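You operate a simulated robot arm through the tools that you are given. There is no shell and no other tool.

Carry out the task below with a simulated robot arm. There is one attempt and no reset: what you move stays moved.

Task
Run one dry cycle with the screw dial at 1.
Fine: first the dial, then close the empty clamp, then press the black button once; after the cycle open the clamp, then turn the dial back to 2.

Only the result counts: the job must be done as asked and must still hold three seconds after the hand-in. Knocking over, shifting, dropping, spilling or breaking anything else fails it.

Robot
A 7-joint arm with a two-finger gripper, fixed in place. Base frame: the origin is at the foot of the arm, x ahead of it, y to its left, z up. Units: mm, rad, N and s.
With the tool pointing down near the work surface it reaches from about 180 to 480 mm from the base axis. Its first joint turns from -2.897 to 2.897 rad. Payload 2.94 kg.
The tool frame sits at the grasp point between the pads (the TCP): z along the fingers, y along the line on which they close. The tips reach 30 mm beyond it. Largest opening 138 mm; the body of the gripper starts 109 mm behind the TCP.
Orientation is told as [roll, pitch, yaw] about the base's x, y, z axes, in that order, counted from this pose: with the fingers straight down and closing along the base's y, the tool's x points along the base's -x, its y along +y and its z along -z.

Tools
- The arm moves only by the tool step_arm. Its argument "series" is text: rows parted by semicolons, each of 7 numbers parted by spaces: the shift along the tool's x, y, z in mm, then the turn, a rotation vector about the tool's x, y, z in rad, then the gripper command, from -1 (shut) to 1 (fully open), values between in proportion. In form: dx dy dz wx wy wz hand; .... A call has 1 to 20 rows; each row shifts and turns the commanded pose from where the row before left it, along the tool's axes as they then stand. Each row takes 0.2 s and may step no farther than 50 mm and 0.15 rad from the row before; otherwise, or with a gripper value out of range, the whole call is refused. A pose out of reach is approached as far as the arm can. The call stops where the force on the tool passes 40 N (or 10 N more than at its start, if that is more) or the arm is blocked; 0.2 s more then pass. The fingers move at their own pace and stop on an object; they squeeze with about 36 N. The grip force told is the motor's: it shows also when the fingers shut on nothing. Time passes only in rows, and 0.2 s behind the last, so rows that do not move let the fingers close. The reply holds the time, the measured pose of the TCP, the force on the tool along the base axes, the opening and the grip force, in the units named above and with some noise, with the torque about the TCP (base axes, N m) and any sound that the robot's microphone picked up.
- Cameras (640 x 400 px; columns grow to the right, rows downward): "scene" is fixed at [47.7, 499.7, 1660.6]; the picture's right is [-0.35, -0.94, 0.00], its down [-0.56, 0.21, -0.80] and it looks along [0.75, -0.28, -0.60] (base axes); focal length 303 px, centre (320, 200). "wrist" rides on the gripper at [71, 19, -146] in the tool frame; the picture's right is [-0.26, 0.97, 0.00], its down [-0.85, -0.23, -0.48] and it looks along [-0.46, -0.12, 0.88] (tool axes); focal length 280 px, centre (320, 200). There is no depth. A picture from a camera that has moved, and an enlarged one, comes with that camera's place and axes in the base frame and with its lens.
- get_image(camera): a new picture of that camera. It takes no simulated time.
- move_column(by): slides the trunk up (or, below 0, down) by that many mm; the arm rides with it, the base frame stays. It gives what a move gives, with no picture.
- close_up(camera, box): a new picture of the part [left, top, right, bottom] of that camera's present view, enlarged. It takes no simulated time.
- job_done(): hands the job in; it is judged then, once.

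Nothing tells you positions but the pictures and the camera data. Unless the task says otherwise, let go and move clear before handing in.

The tools are called as a command line: name --argument value ..., lists and objects as JSON in quotes. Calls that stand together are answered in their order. step_arm: Moves the arm, as the interface text tells. Its arguments: {"type":"object","properties":{"series":{"type":"string"}},"required":["series"]} The other tools are called the same way: move_column (by) slides the trunk up or down; get_image (camera) takes a picture; close_up (camera, box) takes an enlarged picture of a part of a camera's view; job_done () hands the job in.

At the start:

```text
clock: 0.0
ee_pos: [343.4, 88.9, 1465.0]
ee_rot: [-0.001, -0.001, 0.0]
force: [0.7, -0.3, -1.1]
moment: [0.0, -0.01, 0.01]
grip_width: 138.1
gripper_force: 0.1
trunk travel left (down, up): [-427.0, 27.0]
```

scene: 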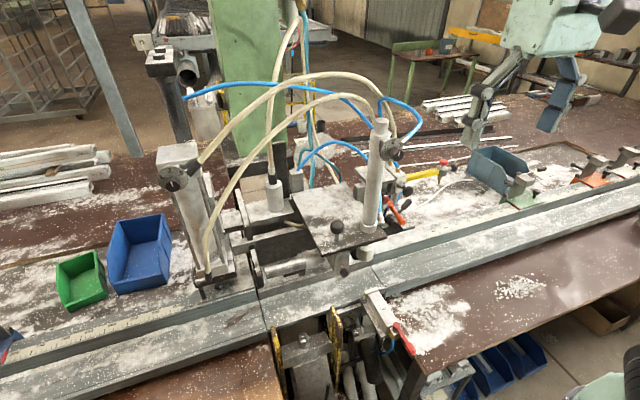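
wrist: 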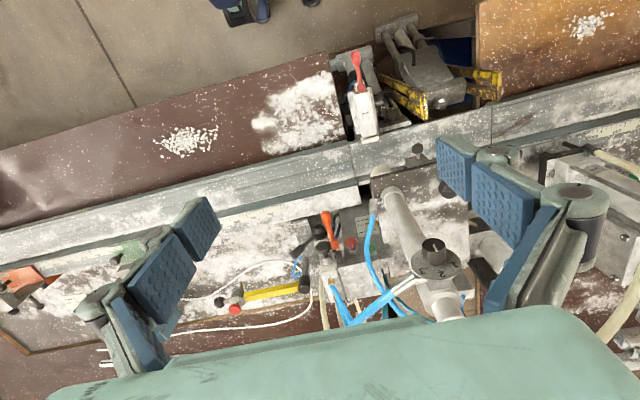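

I see a pneumatic fixture on a bench: a column with what seems a numbered dial on top, a red-handled lever, a yellow box with red and black buttons. I'll look closer at each before moving.

close_up --camera "wrist" --box '[380, 210, 500, 285]'

close_up --camera "wrist" --box '[190, 190, 390, 330]'

close_up --camera "scene" --box '[340, 100, 460, 240]'

close_up --camera "scene" --box '[140, 130, 300, 300]'

close_up --camera "scene" --box '[260, 270, 440, 400]'

close_up --camera "wrist" --box '[330, 30, 510, 150]'

```text
5.33 times, centred on (440, 248) of wrist
camera zoom: at [272.0, 106.6, 1612.0], right [0.26, 0.97, 0.0], down [0.85, -0.23, 0.48], along [0.46, -0.12, -0.88], focal length 1495 px, centre (-320, -53)
```

zoom: 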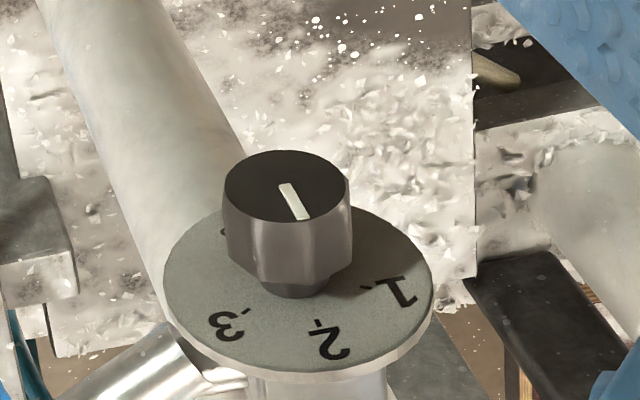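

```text
2.86 times, centred on (290, 260) of wrist
camera zoom: at [272.0, 106.6, 1612.0], right [0.26, 0.97, 0.0], down [0.85, -0.23, 0.48], along [0.46, -0.12, -0.88], focal length 801 px, centre (406, 29)
```

zoom: 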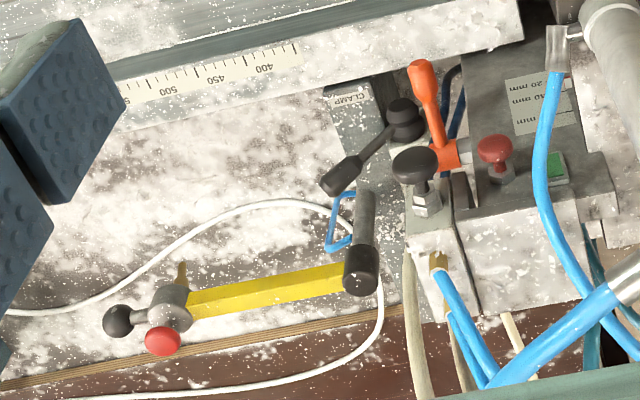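

```text
2.86 times, centred on (400, 170) of scene
camera zoom: at [47.7, 499.7, 1660.6], right [-0.35, -0.94, 0.0], down [-0.56, 0.21, -0.8], along [0.75, -0.28, -0.6], focal length 866 px, centre (91, 286)
```

zoom: 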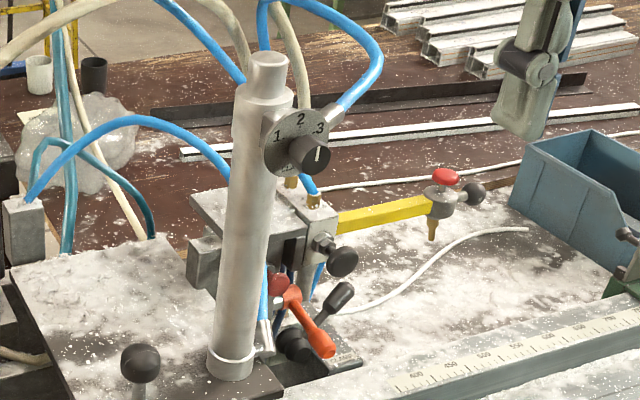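

```text
2.35 times, centred on (220, 215) of scene
camera zoom: at [47.7, 499.7, 1660.6], right [-0.35, -0.94, 0.0], down [-0.56, 0.21, -0.8], along [0.75, -0.28, -0.6], focal length 713 px, centre (555, 165)
```

zoom: 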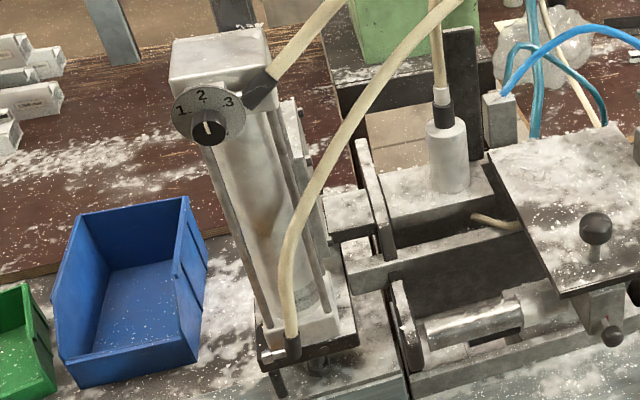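

```text
3.08 times, centred on (350, 335) of scene
camera zoom: at [47.7, 499.7, 1660.6], right [-0.35, -0.94, 0.0], down [-0.56, 0.21, -0.8], along [0.75, -0.28, -0.6], focal length 932 px, centre (228, -215)
```

zoom: 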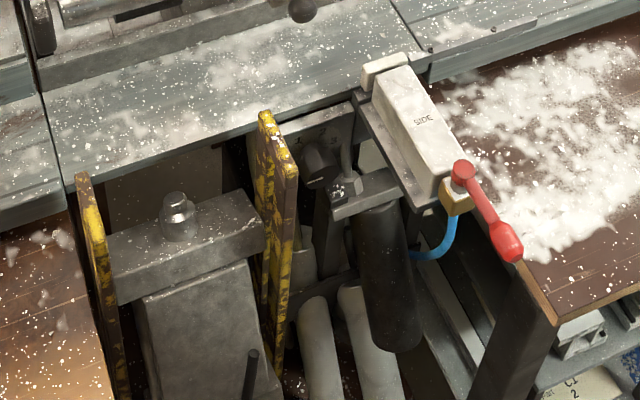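

```text
3.33 times, centred on (420, 90) of wrist
camera zoom: at [272.0, 106.6, 1612.0], right [0.26, 0.97, 0.0], down [0.85, -0.23, 0.48], along [0.46, -0.12, -0.88], focal length 935 px, centre (-13, 567)
```

zoom: 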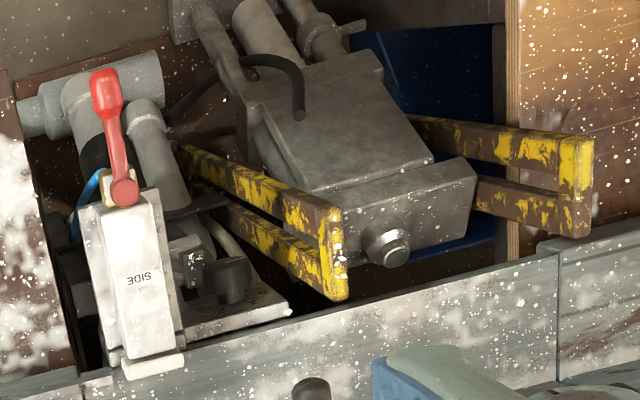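

There seem to be two dials (one on the tilted tube with blue hoses, one on the big block cylinder at left), a lever labelled CLAMP and one labelled SIDE, and red and black buttons. I need to tell which is the screw dial, so I look for labels and trace hoses.

close_up --camera "scene" --box '[150, 150, 220, 200]'

close_up --camera "scene" --box '[365, 120, 425, 170]'

close_up --camera "wrist" --box '[290, 200, 390, 270]'

close_up --camera "scene" --box '[360, 160, 440, 240]'

close_up --camera "wrist" --box '[500, 120, 640, 220]'

close_up --camera "scene" --box '[280, 140, 400, 290]'

close_up --camera "scene" --box '[180, 40, 420, 190]'

```text
8.00 times, centred on (185, 175) of scene
camera zoom: at [47.7, 499.7, 1660.6], right [-0.35, -0.94, 0.0], down [-0.56, 0.21, -0.8], along [0.75, -0.28, -0.6], focal length 2424 px, centre (1400, 400)
```

zoom: 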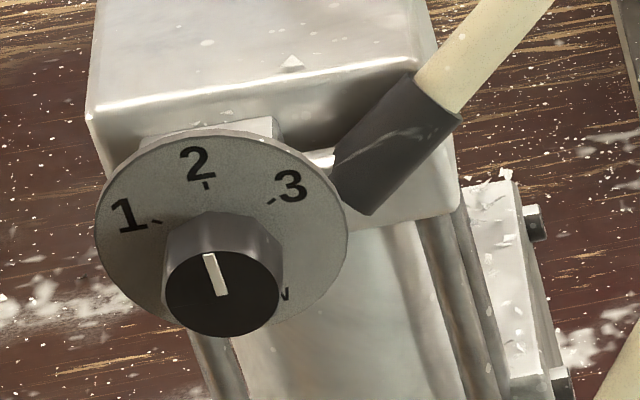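

```text
8.00 times, centred on (395, 145) of scene
camera zoom: at [47.7, 499.7, 1660.6], right [-0.35, -0.94, 0.0], down [-0.56, 0.21, -0.8], along [0.75, -0.28, -0.6], focal length 2424 px, centre (-280, 640)
```

zoom: 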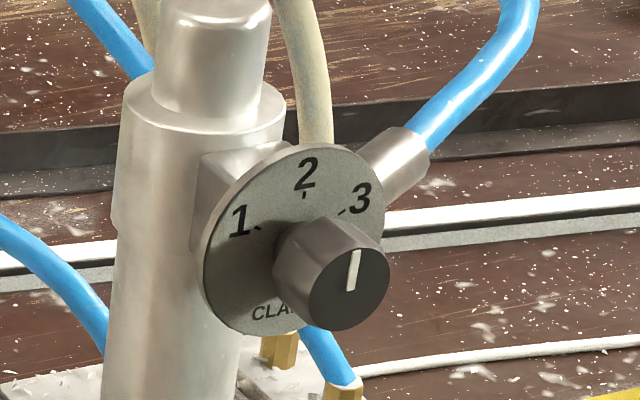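

```text
5.71 times, centred on (340, 235) of wrist
camera zoom: at [272.0, 106.6, 1612.0], right [0.26, 0.97, 0.0], down [0.85, -0.23, 0.48], along [0.46, -0.12, -0.88], focal length 1602 px, centre (206, 0)
```

zoom: 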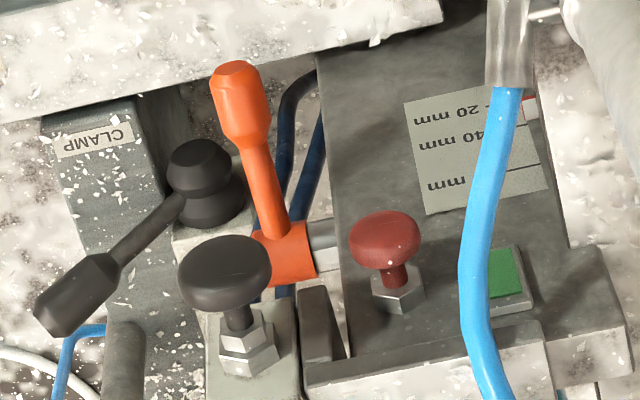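

```text
5.00 times, centred on (400, 200) of scene
camera zoom: at [47.7, 499.7, 1660.6], right [-0.35, -0.94, 0.0], down [-0.56, 0.21, -0.8], along [0.75, -0.28, -0.6], focal length 1515 px, centre (-80, 200)
```

zoom: 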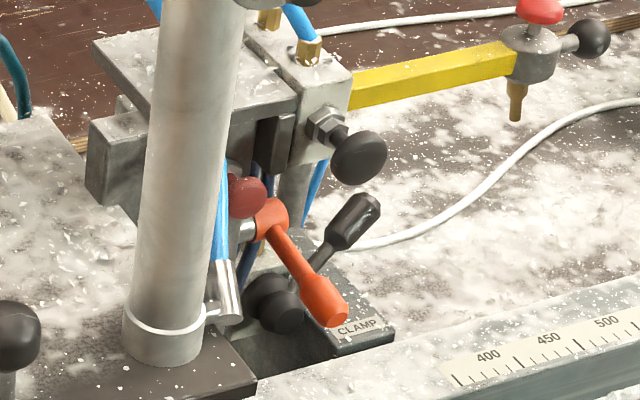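

```text
4.00 times, centred on (570, 170) of wrist
camera zoom: at [272.0, 106.6, 1612.0], right [0.26, 0.97, 0.0], down [0.85, -0.23, 0.48], along [0.46, -0.12, -0.88], focal length 1122 px, centre (-680, 320)
```

zoom: 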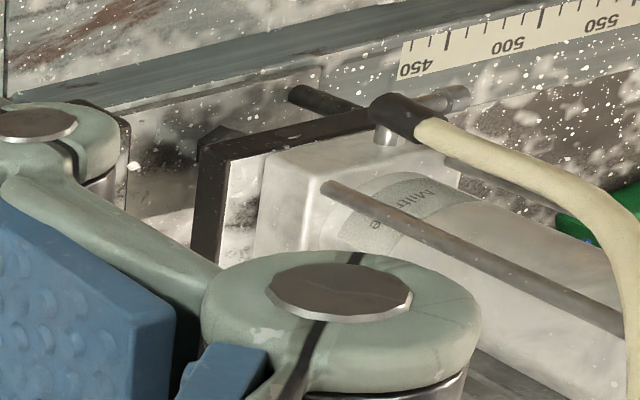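

```text
2.67 times, centred on (340, 215) of scene
camera zoom: at [47.7, 499.7, 1660.6], right [-0.35, -0.94, 0.0], down [-0.56, 0.21, -0.8], along [0.75, -0.28, -0.6], focal length 808 px, centre (267, 160)
```

zoom: 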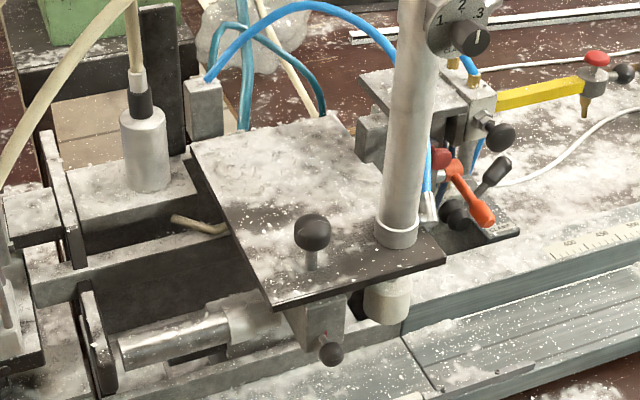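

```text
2.67 times, centred on (300, 115) of scene
camera zoom: at [47.7, 499.7, 1660.6], right [-0.35, -0.94, 0.0], down [-0.56, 0.21, -0.8], along [0.75, -0.28, -0.6], focal length 808 px, centre (373, 427)
```

zoom: 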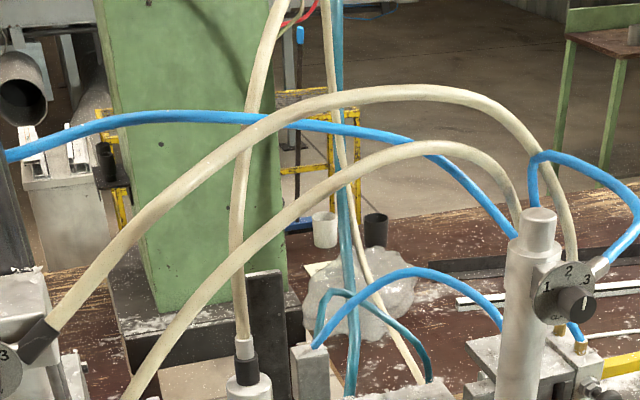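

The dial on the tube reads "CLA…" (clamp) and the one on the big block cylinder at left ends in "W" (screw), so the left one is the screw dial, now at about 2. The black mushroom button is near (615, 24, 1164). I'll swing the hand left, staying in front of the fixture, to view the screw dial.

step_arm --series "6 35 -5 0 0 0 1; 6 35 -5 0 0 0 1; 6 35 -5 0 0 0 1; 6 35 -5 0 0 0 1; 6 35 -5 0 0 0 1; 6 35 -5 0 0 0 1; 6 35 -5 0 0 0 1; 6 35 -5 0 0 0 1; 0 35 0 0 0 0 1; 0 35 0 0 0 0 1"

get_image --camera "wrist"

get_image --camera "scene"

```text
clock: 2.2
ee_pos: [290.5, 345.7, 1452.5]
ee_rot: [0.004, -0.003, 0.0]
force: [0.1, 0.0, -0.4]
moment: [0.0, -0.02, 0.02]
grip_width: 137.9
gripper_force: 0.0
out of reach, approached as far as the arm can: row 3, 4, 5, 6, 7, 8, 9, 10
trunk travel left (down, up): [-427.0, 27.0]
```

```text
taken
camera wrist: at [218.8, 364.4, 1599.0], right [0.26, 0.97, 0.0], down [0.85, -0.23, 0.48], along [0.46, -0.12, -0.88], focal length 280 px, centre (320, 200)
```

wrist: 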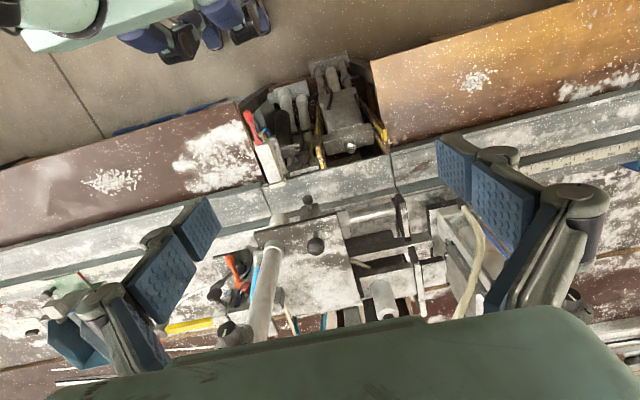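

```text
taken
```

scene: 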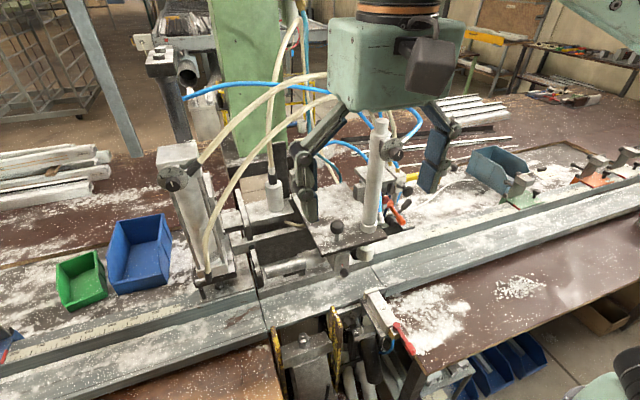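

The tool-down pose hit its reach limit at about 450 mm from the axis, so farther spots need the tool tilted outward. The screw cylinder is at the right of the wrist view; I look closer.

close_up --camera "wrist" --box '[400, 180, 640, 330]'

close_up --camera "wrist" --box '[180, 220, 380, 345]'

close_up --camera "wrist" --box '[0, 0, 300, 190]'

```text
2.67 times, centred on (520, 255) of wrist
camera zoom: at [218.8, 364.4, 1599.0], right [0.26, 0.97, 0.0], down [0.85, -0.23, 0.48], along [0.46, -0.12, -0.88], focal length 748 px, centre (-213, 53)
```

zoom: 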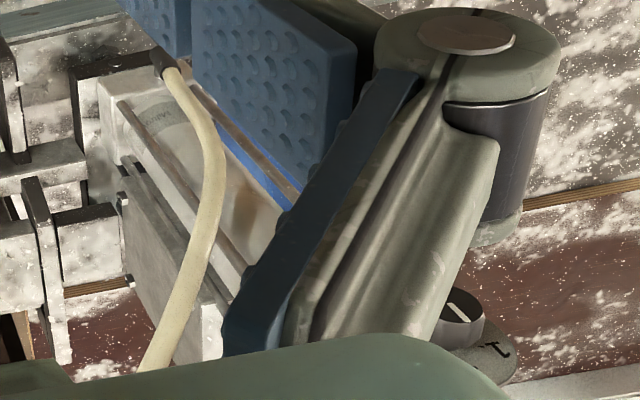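

```text
3.20 times, centred on (280, 282) of wrist
camera zoom: at [218.8, 364.4, 1599.0], right [0.26, 0.97, 0.0], down [0.85, -0.23, 0.48], along [0.46, -0.12, -0.88], focal length 897 px, centre (448, -64)
```

zoom: 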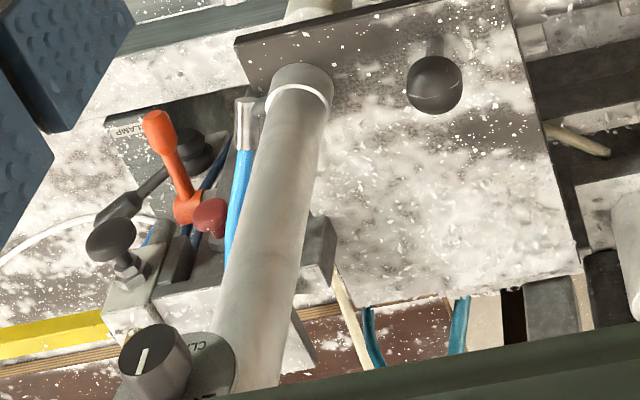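

```text
2.11 times, centred on (150, 95) of wrist
camera zoom: at [218.8, 364.4, 1599.0], right [0.26, 0.97, 0.0], down [0.85, -0.23, 0.48], along [0.46, -0.12, -0.88], focal length 590 px, centre (678, 421)
```

zoom: 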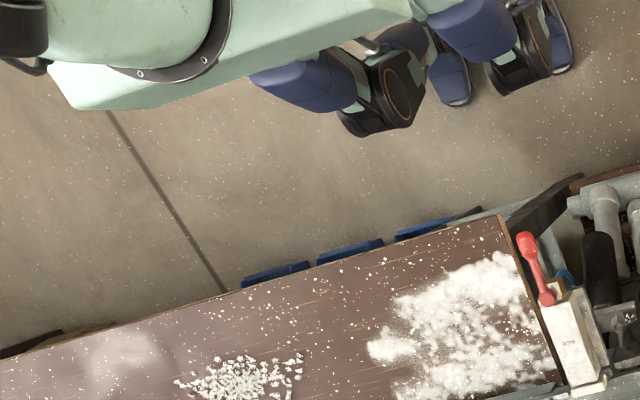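

The screw knob triangulates to about (547, 587, 1364), and its dial faces −x with 2 at the top, 1 toward +y and 3 toward −y. I'll tilt the tool to point along +x here in free space and see what reach I have.

step_arm --series "10 -10 0 0 -0.15 0 1; 0 0 0 0 -0.15 0 1; 0 0 0 0 -0.15 0 1; 0 0 0 0 -0.15 0 1; 0 0 0 0 -0.15 0 1"

get_image --camera "wrist"

```text
clock: 3.6
ee_pos: [312.5, 320.2, 1438.0]
ee_rot: [-0.033, -0.727, -0.055]
force: [0.2, 0.0, 0.1]
moment: [-0.01, 0.0, -0.01]
grip_width: 138.0
gripper_force: 0.1
trunk travel left (down, up): [-427.0, 27.0]
stopped in row 5: the arm was blocked; the commanded pose is now the measured one
```

```text
taken
camera wrist: at [165.1, 352.9, 1499.4], right [0.27, 0.95, 0.15], down [0.3, -0.23, 0.93], along [0.91, -0.21, -0.35], focal length 280 px, centre (320, 200)
```

wrist: 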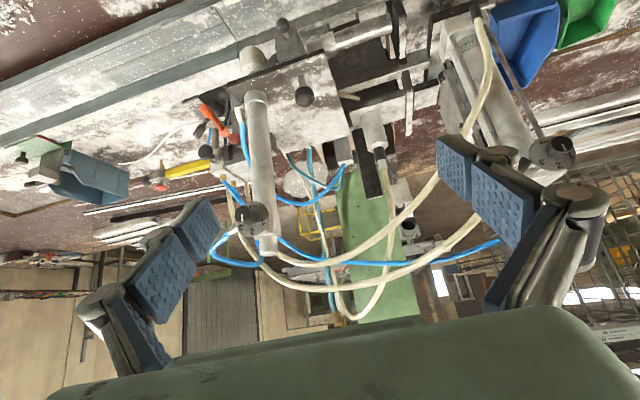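

The tool is now tilted about 42°, and both dials are visible (picture is upside-down). Blocked with no force suggests a joint limit; I'll lower a bit and carry on tilting.

step_arm --series "0 0 0 0 -0.1 0 1; 0 0 0 0 -0.1 0 1; 0 0 0 0 -0.1 0 1"

close_up --camera "wrist" --box '[480, 100, 620, 190]'

get_image --camera "scene"

```text
clock: 4.6
ee_pos: [349.3, 286.0, 1433.3]
ee_rot: [-0.048, -1.013, -0.147]
force: [-0.6, 0.3, -0.8]
moment: [0.0, 0.04, 0.01]
grip_width: 137.7
gripper_force: 0.0
trunk travel left (down, up): [-427.0, 27.0]
stopped in row 3: the arm was blocked; the commanded pose is now the measured one
```

```text
4.44 times, centred on (550, 145) of wrist
camera zoom: at [194.7, 335.9, 1450.9], right [0.32, 0.93, 0.2], down [0.01, -0.21, 0.98], along [0.95, -0.31, -0.07], focal length 1246 px, centre (-702, 444)
```

zoom: 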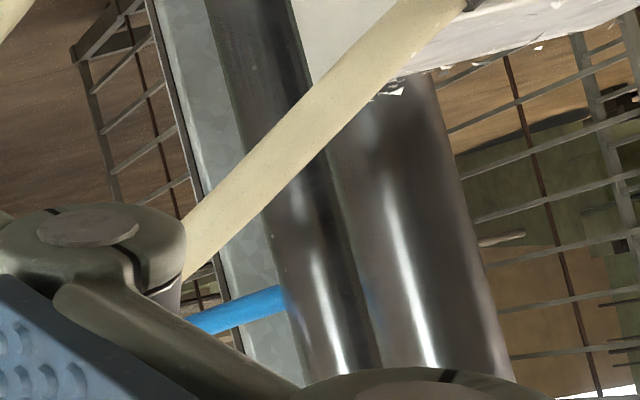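

```text
taken
```

scene: 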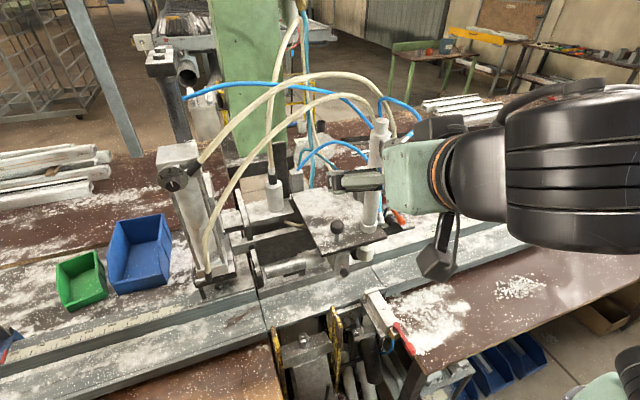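

The tool tilts but the TCP drifts when the wrist comes too near the arm's own axis, so I'll move out toward the screw dial (+y) while levelling the yaw.

step_arm --series "3.1 39.6 -5 -0.025 0 -0.016 1; 2.5 39.6 -4 -0.025 0 -0.016 1; 2 40 -3 -0.025 0 -0.016 1; 1 40 -2 -0.025 0 -0.016 1; 0 40 0 -0.025 0 -0.016 1"

get_image --camera "wrist"

```text
clock: 5.8
ee_pos: [354.6, 489.1, 1428.2]
ee_rot: [-0.057, -1.008, 0.016]
force: [-0.1, 0.1, 0.4]
moment: [0.01, 0.03, -0.01]
grip_width: 137.9
gripper_force: 0.0
trunk travel left (down, up): [-427.0, 27.0]
```

```text
taken
camera wrist: at [194.6, 513.7, 1445.5], right [0.17, 0.97, 0.19], down [0.04, -0.2, 0.98], along [0.98, -0.16, -0.08], focal length 280 px, centre (320, 200)
```

wrist: 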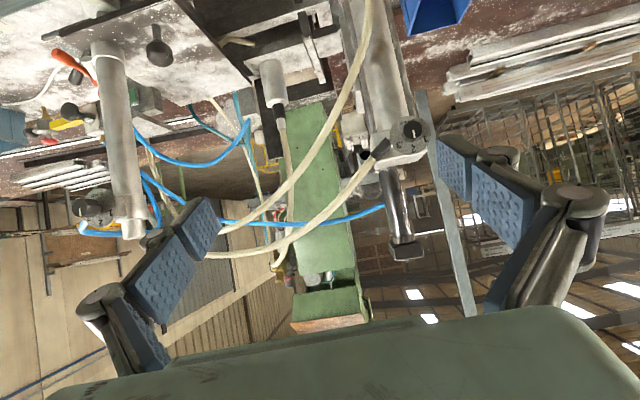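

Good: the tool reached here and the screw dial shows clearly. Enlarging it.

close_up --camera "wrist" --box '[372, 105, 452, 155]'

close_up --camera "wrist" --box '[0, 0, 260, 160]'

get_image --camera "scene"

```text
8.00 times, centred on (412, 130) of wrist
camera zoom: at [194.6, 513.7, 1445.5], right [0.17, 0.97, 0.19], down [0.04, -0.2, 0.98], along [0.98, -0.16, -0.08], focal length 2243 px, centre (-416, 760)
```

zoom: 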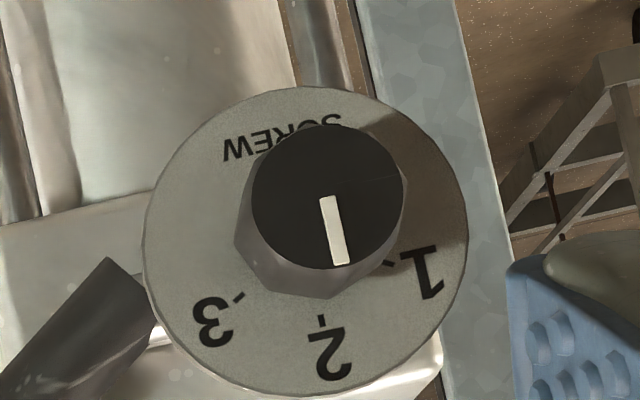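

```text
2.46 times, centred on (130, 80) of wrist
camera zoom: at [194.6, 513.7, 1445.5], right [0.17, 0.97, 0.19], down [0.04, -0.2, 0.98], along [0.98, -0.16, -0.08], focal length 690 px, centre (788, 495)
```

zoom: 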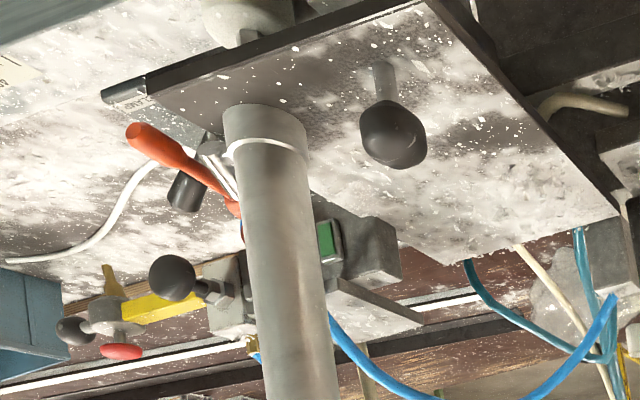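

```text
taken
```

scene: 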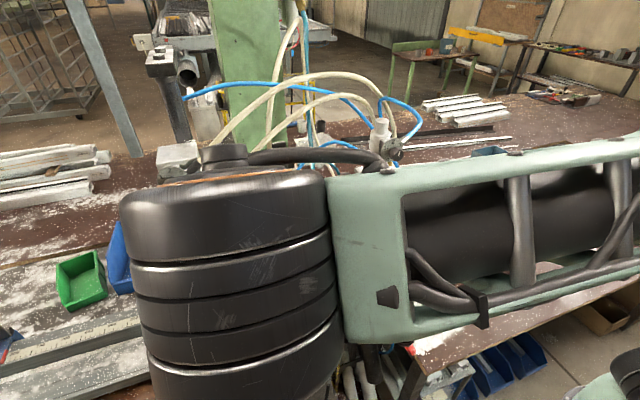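

The dial reads SCREW, its pointer is at 2, and 1 lies about 60° to its +y side. The knob is ~23 mm wide with centre near (547, 587, 1360). I'll level the tool to point along +x and draw up in front of it with the fingers half closed.

step_arm --series "0.9 25.8 29.1 -0.011 -0.1405 0.002 0.5; 5.2 25 29.8 -0.011 -0.1405 0.002 0.2; 9.4 24.7 28.7 -0.011 -0.1405 0.002 -0.1; 13.3 24.5 27.1 -0.011 -0.1405 0.002 -0.1; 0 0 0 0 0 0 -0.1"

get_image --camera "wrist"

```text
clock: 7.0
ee_pos: [456.3, 583.0, 1359.8]
ee_rot: [-1.682, -1.562, 1.687]
force: [0.2, -0.3, -0.5]
moment: [0.01, -0.01, 0.0]
grip_width: 62.1
gripper_force: 0.0
trunk travel left (down, up): [-427.0, 27.0]
```

```text
taken
camera wrist: at [310.7, 601.1, 1288.2], right [-0.01, 0.97, 0.25], down [-0.48, -0.23, 0.85], along [0.88, -0.11, 0.46], focal length 280 px, centre (320, 200)
```

wrist: 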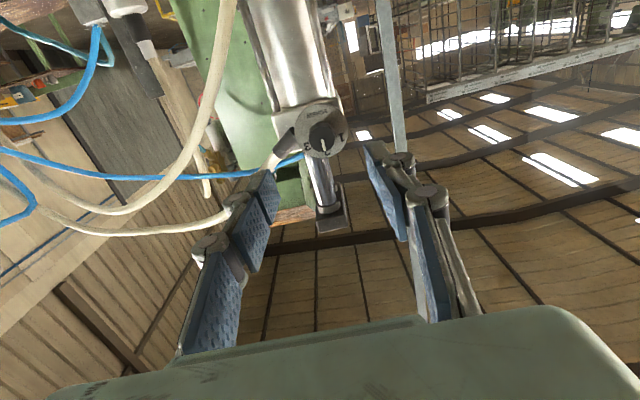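

close_up --camera "wrist" --box '[282, 90, 362, 170]'

get_image --camera "scene"

```text
5.00 times, centred on (322, 130) of wrist
camera zoom: at [310.7, 601.1, 1288.2], right [-0.01, 0.97, 0.25], down [-0.48, -0.23, 0.85], along [0.88, -0.11, 0.46], focal length 1402 px, centre (310, 550)
```

zoom: 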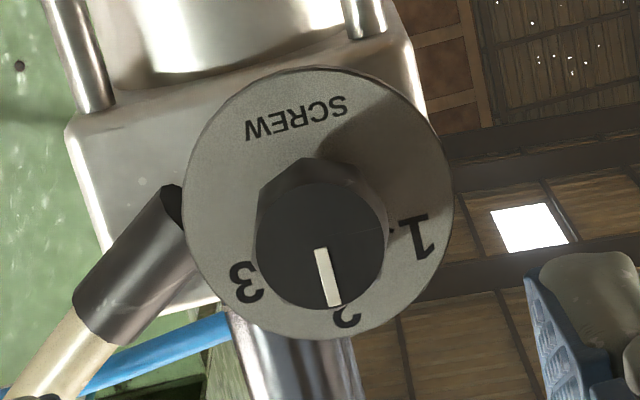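

```text
taken
```

scene: 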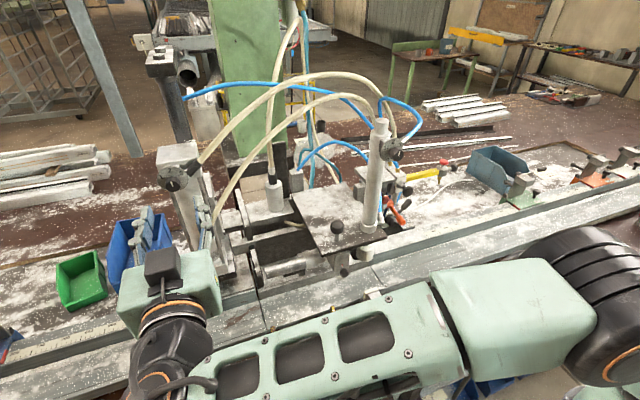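

The tool is level in front of the screw dial. Knob centre refines to about (549, 587.5, 1355.5). I'll align on it and pre-turn the wrist by about +0.5 rad so that the turn to 1 has room.

step_arm --series "4.5 4.5 0 0 0 0 -0.1; 0 0 0 0 0 0.13 -0.1; 0 0 0 0 0 0.13 -0.1; 0 0 0 0 0 0.13 -0.1; 0 0 0 0 0 0.13 -0.1; 0 0 30 0 0 0 -0.2"

get_image --camera "wrist"

get_image --camera "scene"

```text
clock: 8.4
ee_pos: [486.3, 589.9, 1354.9]
ee_rot: [1.568, -1.06, -1.562]
force: [0.2, 0.2, 0.1]
moment: [-0.02, -0.01, 0.01]
grip_width: 55.2
gripper_force: 0.0
trunk travel left (down, up): [-427.0, 27.0]
```

```text
taken
camera wrist: at [341.4, 640.9, 1302.7], right [0.0, 0.71, 0.7], down [-0.47, -0.62, 0.63], along [0.88, -0.33, 0.34], focal length 280 px, centre (320, 200)
```

wrist: 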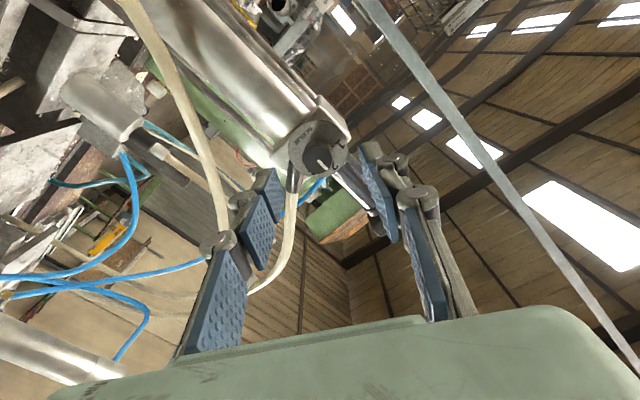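

```text
taken
```

scene: 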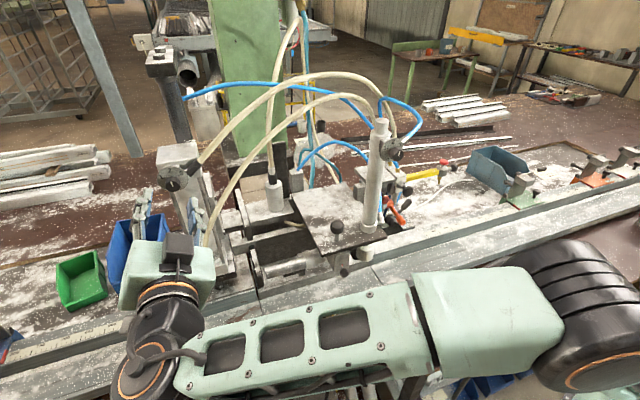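

Wrist turned +0.5 rad with room to spare. Checking the alignment of the knob between the pads before advancing.

close_up --camera "wrist" --box '[240, 100, 420, 260]'

close_up --camera "scene" --box '[110, 140, 250, 280]'

```text
2.50 times, centred on (330, 180) of wrist
camera zoom: at [341.4, 640.9, 1302.7], right [0.0, 0.71, 0.7], down [-0.47, -0.62, 0.63], along [0.88, -0.33, 0.34], focal length 701 px, centre (295, 250)
```

zoom: 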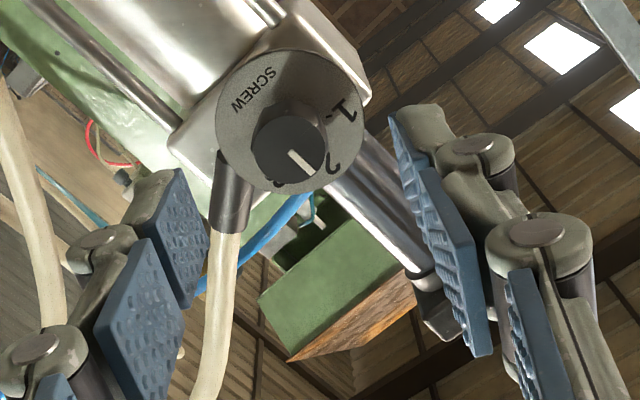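

```text
2.86 times, centred on (180, 210) of scene
camera zoom: at [47.7, 499.7, 1660.6], right [-0.35, -0.94, 0.0], down [-0.56, 0.21, -0.8], along [0.75, -0.28, -0.6], focal length 866 px, centre (720, 171)
```

zoom: 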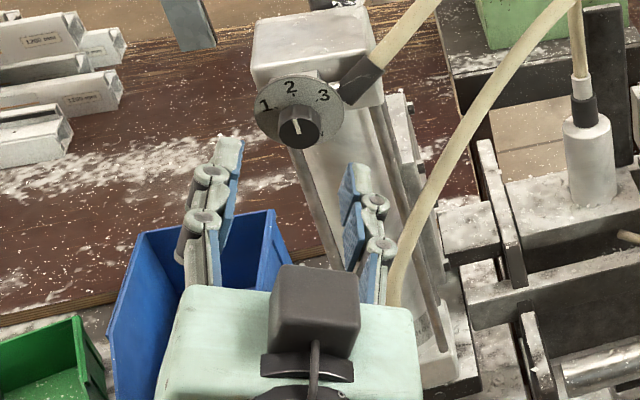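

Knob centre confirmed at (549, 588, 1355). Advancing so the tips straddle the knob, stopping short of the disc.

step_arm --series "-0.7 -1.3 22 0 0 0 -0.2; 0 0 22 0 0 0 -0.2; 0 0 0 0 0 0 -0.3"

close_up --camera "wrist" --box '[220, 80, 420, 260]'

close_up --camera "scene" --box '[130, 140, 230, 230]'

```text
clock: 9.2
ee_pos: [531.1, 589.6, 1354.3]
ee_rot: [1.57, -1.061, -1.565]
force: [-1.2, 0.2, 0.3]
moment: [0.0, 0.0, 0.03]
grip_width: 48.4
gripper_force: 0.0
trunk travel left (down, up): [-427.0, 27.0]
```

```text
2.22 times, centred on (320, 170) of wrist
camera zoom: at [384.9, 639.3, 1302.5], right [0.0, 0.71, 0.7], down [-0.47, -0.62, 0.63], along [0.88, -0.33, 0.34], focal length 623 px, centre (320, 267)
```

zoom: 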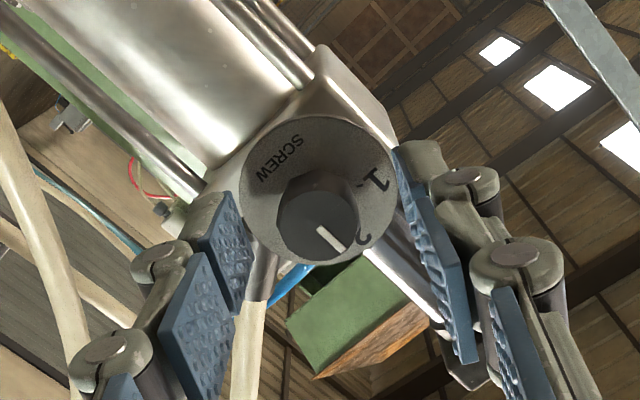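

```text
4.44 times, centred on (180, 185) of scene
camera zoom: at [47.7, 499.7, 1660.6], right [-0.35, -0.94, 0.0], down [-0.56, 0.21, -0.8], along [0.75, -0.28, -0.6], focal length 1347 px, centre (942, 267)
```

zoom: 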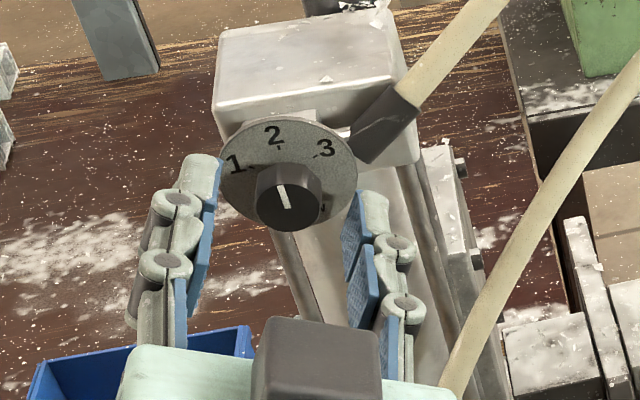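

Disc face is at about x=579, so I can go 8 mm deeper. Then close on the knob.

step_arm --series "-2.0 -1.5 8 0 0 0 -0.4; 0 0 0 0 0 0 -0.6; 0 0 0 0 0 0 -0.8; 0 0 0 0 0 0 -1; 0 0 0 0 0 0 -1"

close_up --camera "wrist" --box '[220, 80, 420, 260]'

close_up --camera "scene" --box '[130, 140, 230, 230]'

```text
clock: 10.4
ee_pos: [538.7, 587.3, 1355.4]
ee_rot: [1.57, -1.059, -1.56]
force: [3.0, 4.3, 3.3]
moment: [-0.02, 0.23, 0.42]
grip_width: 24.2
gripper_force: 44.6
trunk travel left (down, up): [-427.0, 27.0]
```

```text
2.22 times, centred on (320, 170) of wrist
camera zoom: at [392.0, 637.1, 1303.7], right [-0.01, 0.71, 0.7], down [-0.47, -0.62, 0.63], along [0.88, -0.33, 0.34], focal length 623 px, centre (320, 267)
```

zoom: 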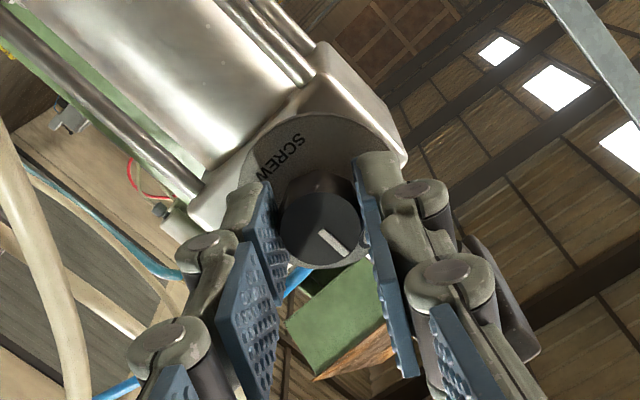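

```text
4.44 times, centred on (180, 185) of scene
camera zoom: at [47.7, 499.7, 1660.6], right [-0.35, -0.94, 0.0], down [-0.56, 0.21, -0.8], along [0.75, -0.28, -0.6], focal length 1347 px, centre (942, 267)
```

zoom: 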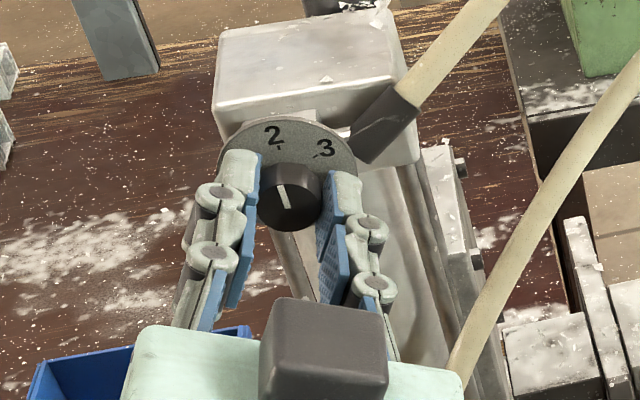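

The knob is held (24 mm). Turning it toward 1: about −60° about the tool axis.

step_arm --series "0 0 0 0 0 -0.13 -1; 0 0 0 0 0 -0.13 -1; 0 0 0 0 0 -0.13 -1; 0 0 0 0 0 -0.13 -1; 0 0 0 0 0 -0.13 -1; 0 0 0 0 0 -0.13 -1; 0 0 0 0 0 -0.13 -1; 0 0 0 0 0 -0.13 -1; 0 0 0 0 0 0 -1"

close_up --camera "wrist" --box '[220, 80, 420, 260]'

close_up --camera "scene" --box '[130, 140, 230, 230]'

```text
clock: 12.4
ee_pos: [538.0, 585.7, 1355.7]
ee_rot: [-1.571, -1.041, 1.577]
force: [-4.1, 0.7, 1.4]
moment: [0.49, 0.11, -0.11]
grip_width: 24.2
gripper_force: 45.2
trunk travel left (down, up): [-427.0, 27.0]
```

```text
2.22 times, centred on (320, 170) of wrist
camera zoom: at [392.5, 566.3, 1285.2], right [-0.01, 0.96, -0.26], down [-0.48, 0.23, 0.85], along [0.88, 0.13, 0.46], focal length 623 px, centre (320, 267)
```

zoom: 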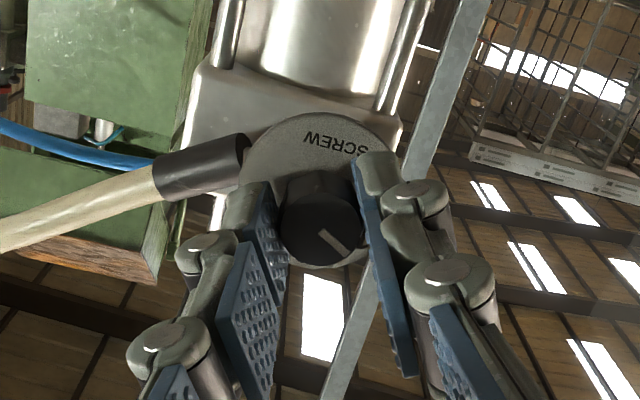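

```text
4.44 times, centred on (180, 185) of scene
camera zoom: at [47.7, 499.7, 1660.6], right [-0.35, -0.94, 0.0], down [-0.56, 0.21, -0.8], along [0.75, -0.28, -0.6], focal length 1347 px, centre (942, 267)
```

zoom: 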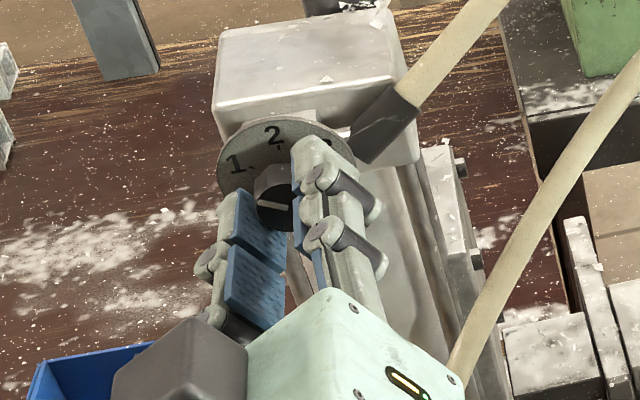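

The pointer now lies toward 1 after ~60°. I'll release and back off a little to check where it settles.

step_arm --series "0 0 0 0 0 0 -0.3; 0 0 0 0 0 0 -0.3; 0 0 -20 0 0 0 -0.3; 0 0 -25 0 0 0 -0.3; 0 0 0 0 0 0 -0.3"

close_up --camera "wrist" --box '[250, 80, 390, 200]'

close_up --camera "scene" --box '[150, 150, 220, 200]'

```text
clock: 13.6
ee_pos: [493.3, 584.3, 1355.5]
ee_rot: [-1.566, -1.042, 1.575]
force: [-0.8, 0.5, 0.9]
moment: [-0.04, 0.0, -0.01]
grip_width: 48.4
gripper_force: 0.1
trunk travel left (down, up): [-427.0, 27.0]
```

```text
3.33 times, centred on (320, 140) of wrist
camera zoom: at [347.2, 564.2, 1284.6], right [-0.01, 0.97, -0.26], down [-0.48, 0.23, 0.85], along [0.88, 0.13, 0.46], focal length 935 px, centre (320, 400)
```

zoom: 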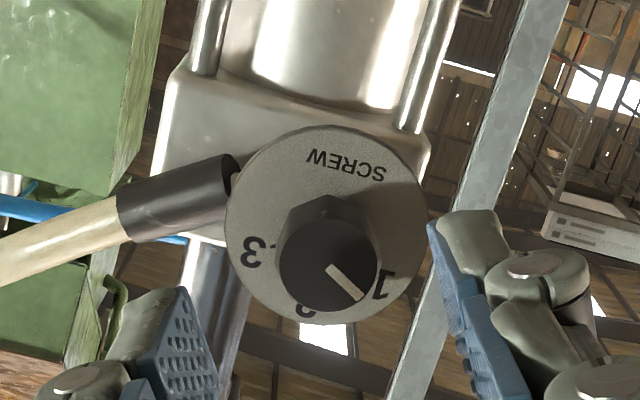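

```text
8.00 times, centred on (185, 175) of scene
camera zoom: at [47.7, 499.7, 1660.6], right [-0.35, -0.94, 0.0], down [-0.56, 0.21, -0.8], along [0.75, -0.28, -0.6], focal length 2424 px, centre (1400, 400)
```

zoom: 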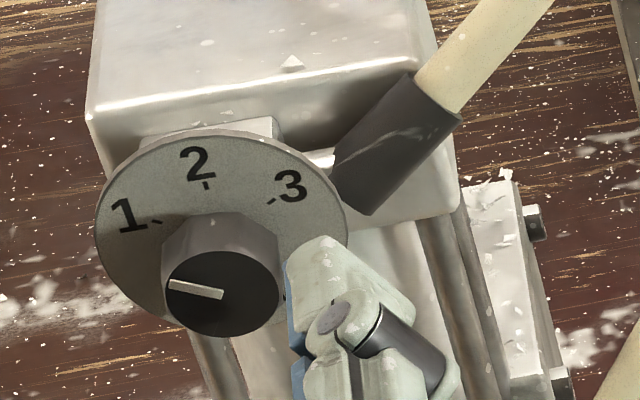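

The screw dial now points at 1 and stays there. Next I back away, untwist the wrist, and swing over to view the clamp lever and buttons on the right side.

step_arm --series "0 0 -36 0 0 0.1325 -0.3; 0 0 -36 0 0 0.1325 -0.3; 0 0 0 0 0 0.1325 -0.3; 0 0 0 0 0 0.1325 -0.3; -7 -48 0 0 0.07 0 -0.3; -7 -48 -0.5 0 0.07 0 -0.3; -7 -48 -1 0 0.07 0 -0.3; -7 -48 -1.5 0 0.07 0 -0.3; -6.8 -48 -2 0 0.07 0 -0.3; -6.6 -48 -2.5 0 0.07 0 -0.3; -6.4 -48 -3 0 0.07 0 -0.3; -6 -48 -3.5 0 0.07 0 -0.3"

get_image --camera "wrist"

```text
clock: 16.2
ee_pos: [421.9, 198.9, 1409.1]
ee_rot: [-0.002, -1.006, 0.01]
force: [-1.1, -1.1, 0.7]
moment: [0.0, 0.02, 0.0]
grip_width: 48.3
gripper_force: 0.0
trunk travel left (down, up): [-427.0, 27.0]
```

```text
taken
camera wrist: at [261.2, 216.8, 1426.7], right [0.13, 0.97, 0.22], down [0.05, -0.23, 0.97], along [0.99, -0.12, -0.08], focal length 280 px, centre (320, 200)
```

wrist: 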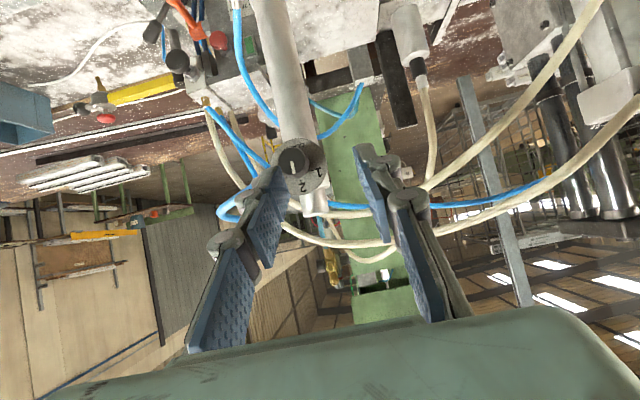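

I'm in front of the tube with its CLAMP dial; the levers lie to the right of it (−y). Moving on in −y and tilting down to see the levers and buttons.

step_arm --series "3 -45 -5 0 0.08 0 -0.3; 3 -45 -4.5 0 0.08 0 -0.3; 3 -45 -4 0 0.08 0 -0.3; 3 -45 -4 0 0.08 0 -0.3"

get_image --camera "wrist"

close_up --camera "wrist" --box '[220, 20, 460, 170]'

```text
clock: 17.2
ee_pos: [403.8, 19.8, 1415.3]
ee_rot: [0.001, -0.691, 0.007]
force: [0.7, 0.1, -1.4]
moment: [0.01, -0.02, -0.04]
grip_width: 48.4
gripper_force: 0.1
trunk travel left (down, up): [-427.0, 27.0]
```

```text
taken
camera wrist: at [256.7, 38.3, 1481.3], right [0.19, 0.97, 0.17], down [0.35, -0.23, 0.91], along [0.92, -0.12, -0.39], focal length 280 px, centre (320, 200)
```

wrist: 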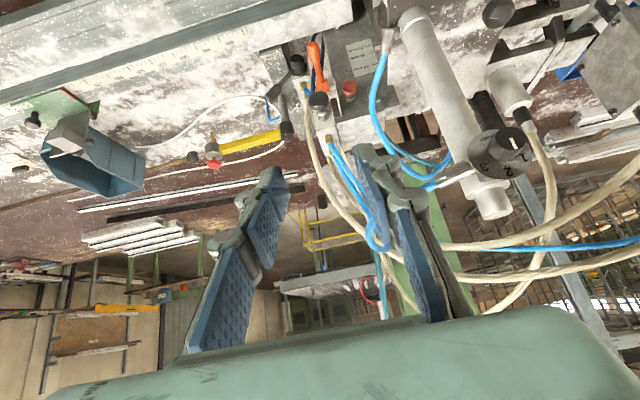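

```text
2.67 times, centred on (340, 95) of wrist
camera zoom: at [256.7, 38.3, 1481.3], right [0.19, 0.97, 0.17], down [0.35, -0.23, 0.91], along [0.92, -0.12, -0.39], focal length 748 px, centre (267, 480)
```

zoom: 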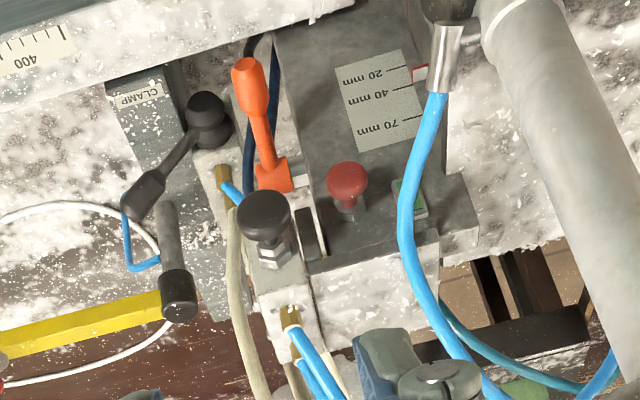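

The black button (~(618, 20, 1160)) is on a block with a red button next to it; a black-handled lever on a plate labelled CLAMP sits lower, near (716, −16, 960), and an orange lever is between. I'll move nearer to see which lever works the clamp.

step_arm --series "12 -5 40 0 0 0 -0.3; 12 -5 40 0 0 0 -0.3; 12 -5 40 0 0 0 -0.3; 12 -5 40 0 0 0 -0.3"

get_image --camera "wrist"

get_image --camera "scene"

```text
clock: 18.2
ee_pos: [470.0, 3.1, 1258.6]
ee_rot: [0.002, -0.692, 0.006]
force: [0.2, 0.6, -0.9]
moment: [0.0, 0.03, 0.0]
grip_width: 48.1
gripper_force: 0.1
trunk travel left (down, up): [-427.0, 27.0]
```

```text
taken
camera wrist: at [323.0, 21.5, 1326.5], right [0.2, 0.97, 0.17], down [0.35, -0.23, 0.91], along [0.92, -0.12, -0.39], focal length 280 px, centre (320, 200)
```

wrist: 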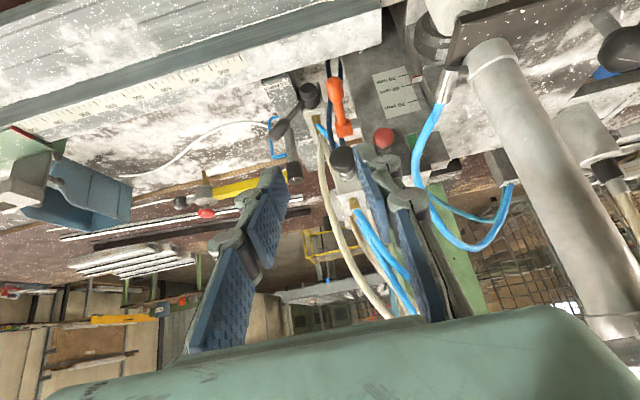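

```text
taken
```

scene: 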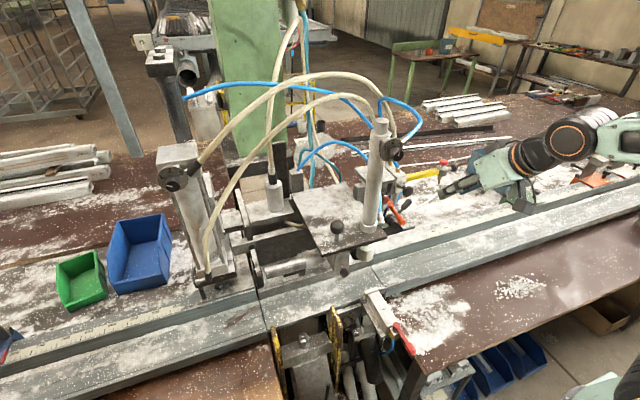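

close_up --camera "wrist" --box '[240, 40, 440, 200]'

close_up --camera "scene" --box '[360, 160, 430, 240]'

close_up --camera "scene" --box '[240, 190, 400, 310]'

```text
2.50 times, centred on (340, 120) of wrist
camera zoom: at [323.0, 21.5, 1326.5], right [0.2, 0.97, 0.17], down [0.35, -0.23, 0.91], along [0.92, -0.12, -0.39], focal length 701 px, centre (270, 400)
```

zoom: 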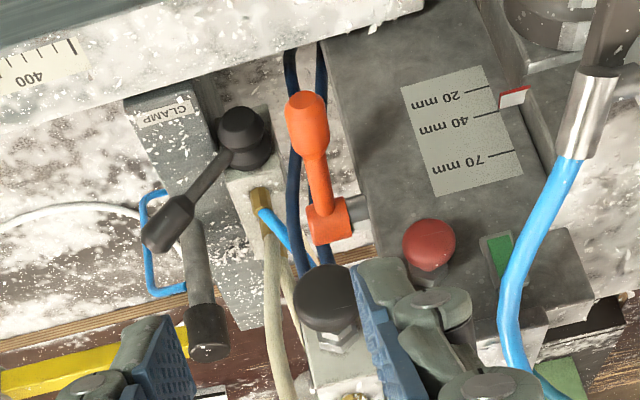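

```text
5.00 times, centred on (395, 200) of scene
camera zoom: at [47.7, 499.7, 1660.6], right [-0.35, -0.94, 0.0], down [-0.56, 0.21, -0.8], along [0.75, -0.28, -0.6], focal length 1515 px, centre (-55, 200)
```

zoom: 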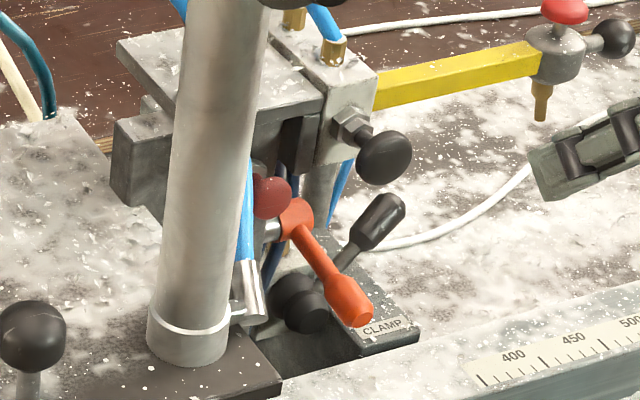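

```text
3.33 times, centred on (320, 250) of scene
camera zoom: at [47.7, 499.7, 1660.6], right [-0.35, -0.94, 0.0], down [-0.56, 0.21, -0.8], along [0.75, -0.28, -0.6], focal length 1010 px, centre (320, 33)
```

zoom: 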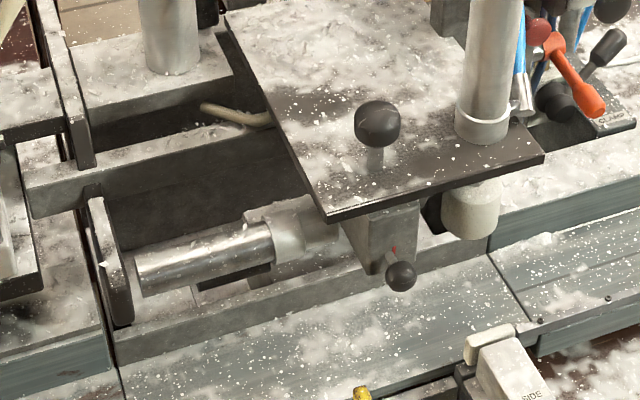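

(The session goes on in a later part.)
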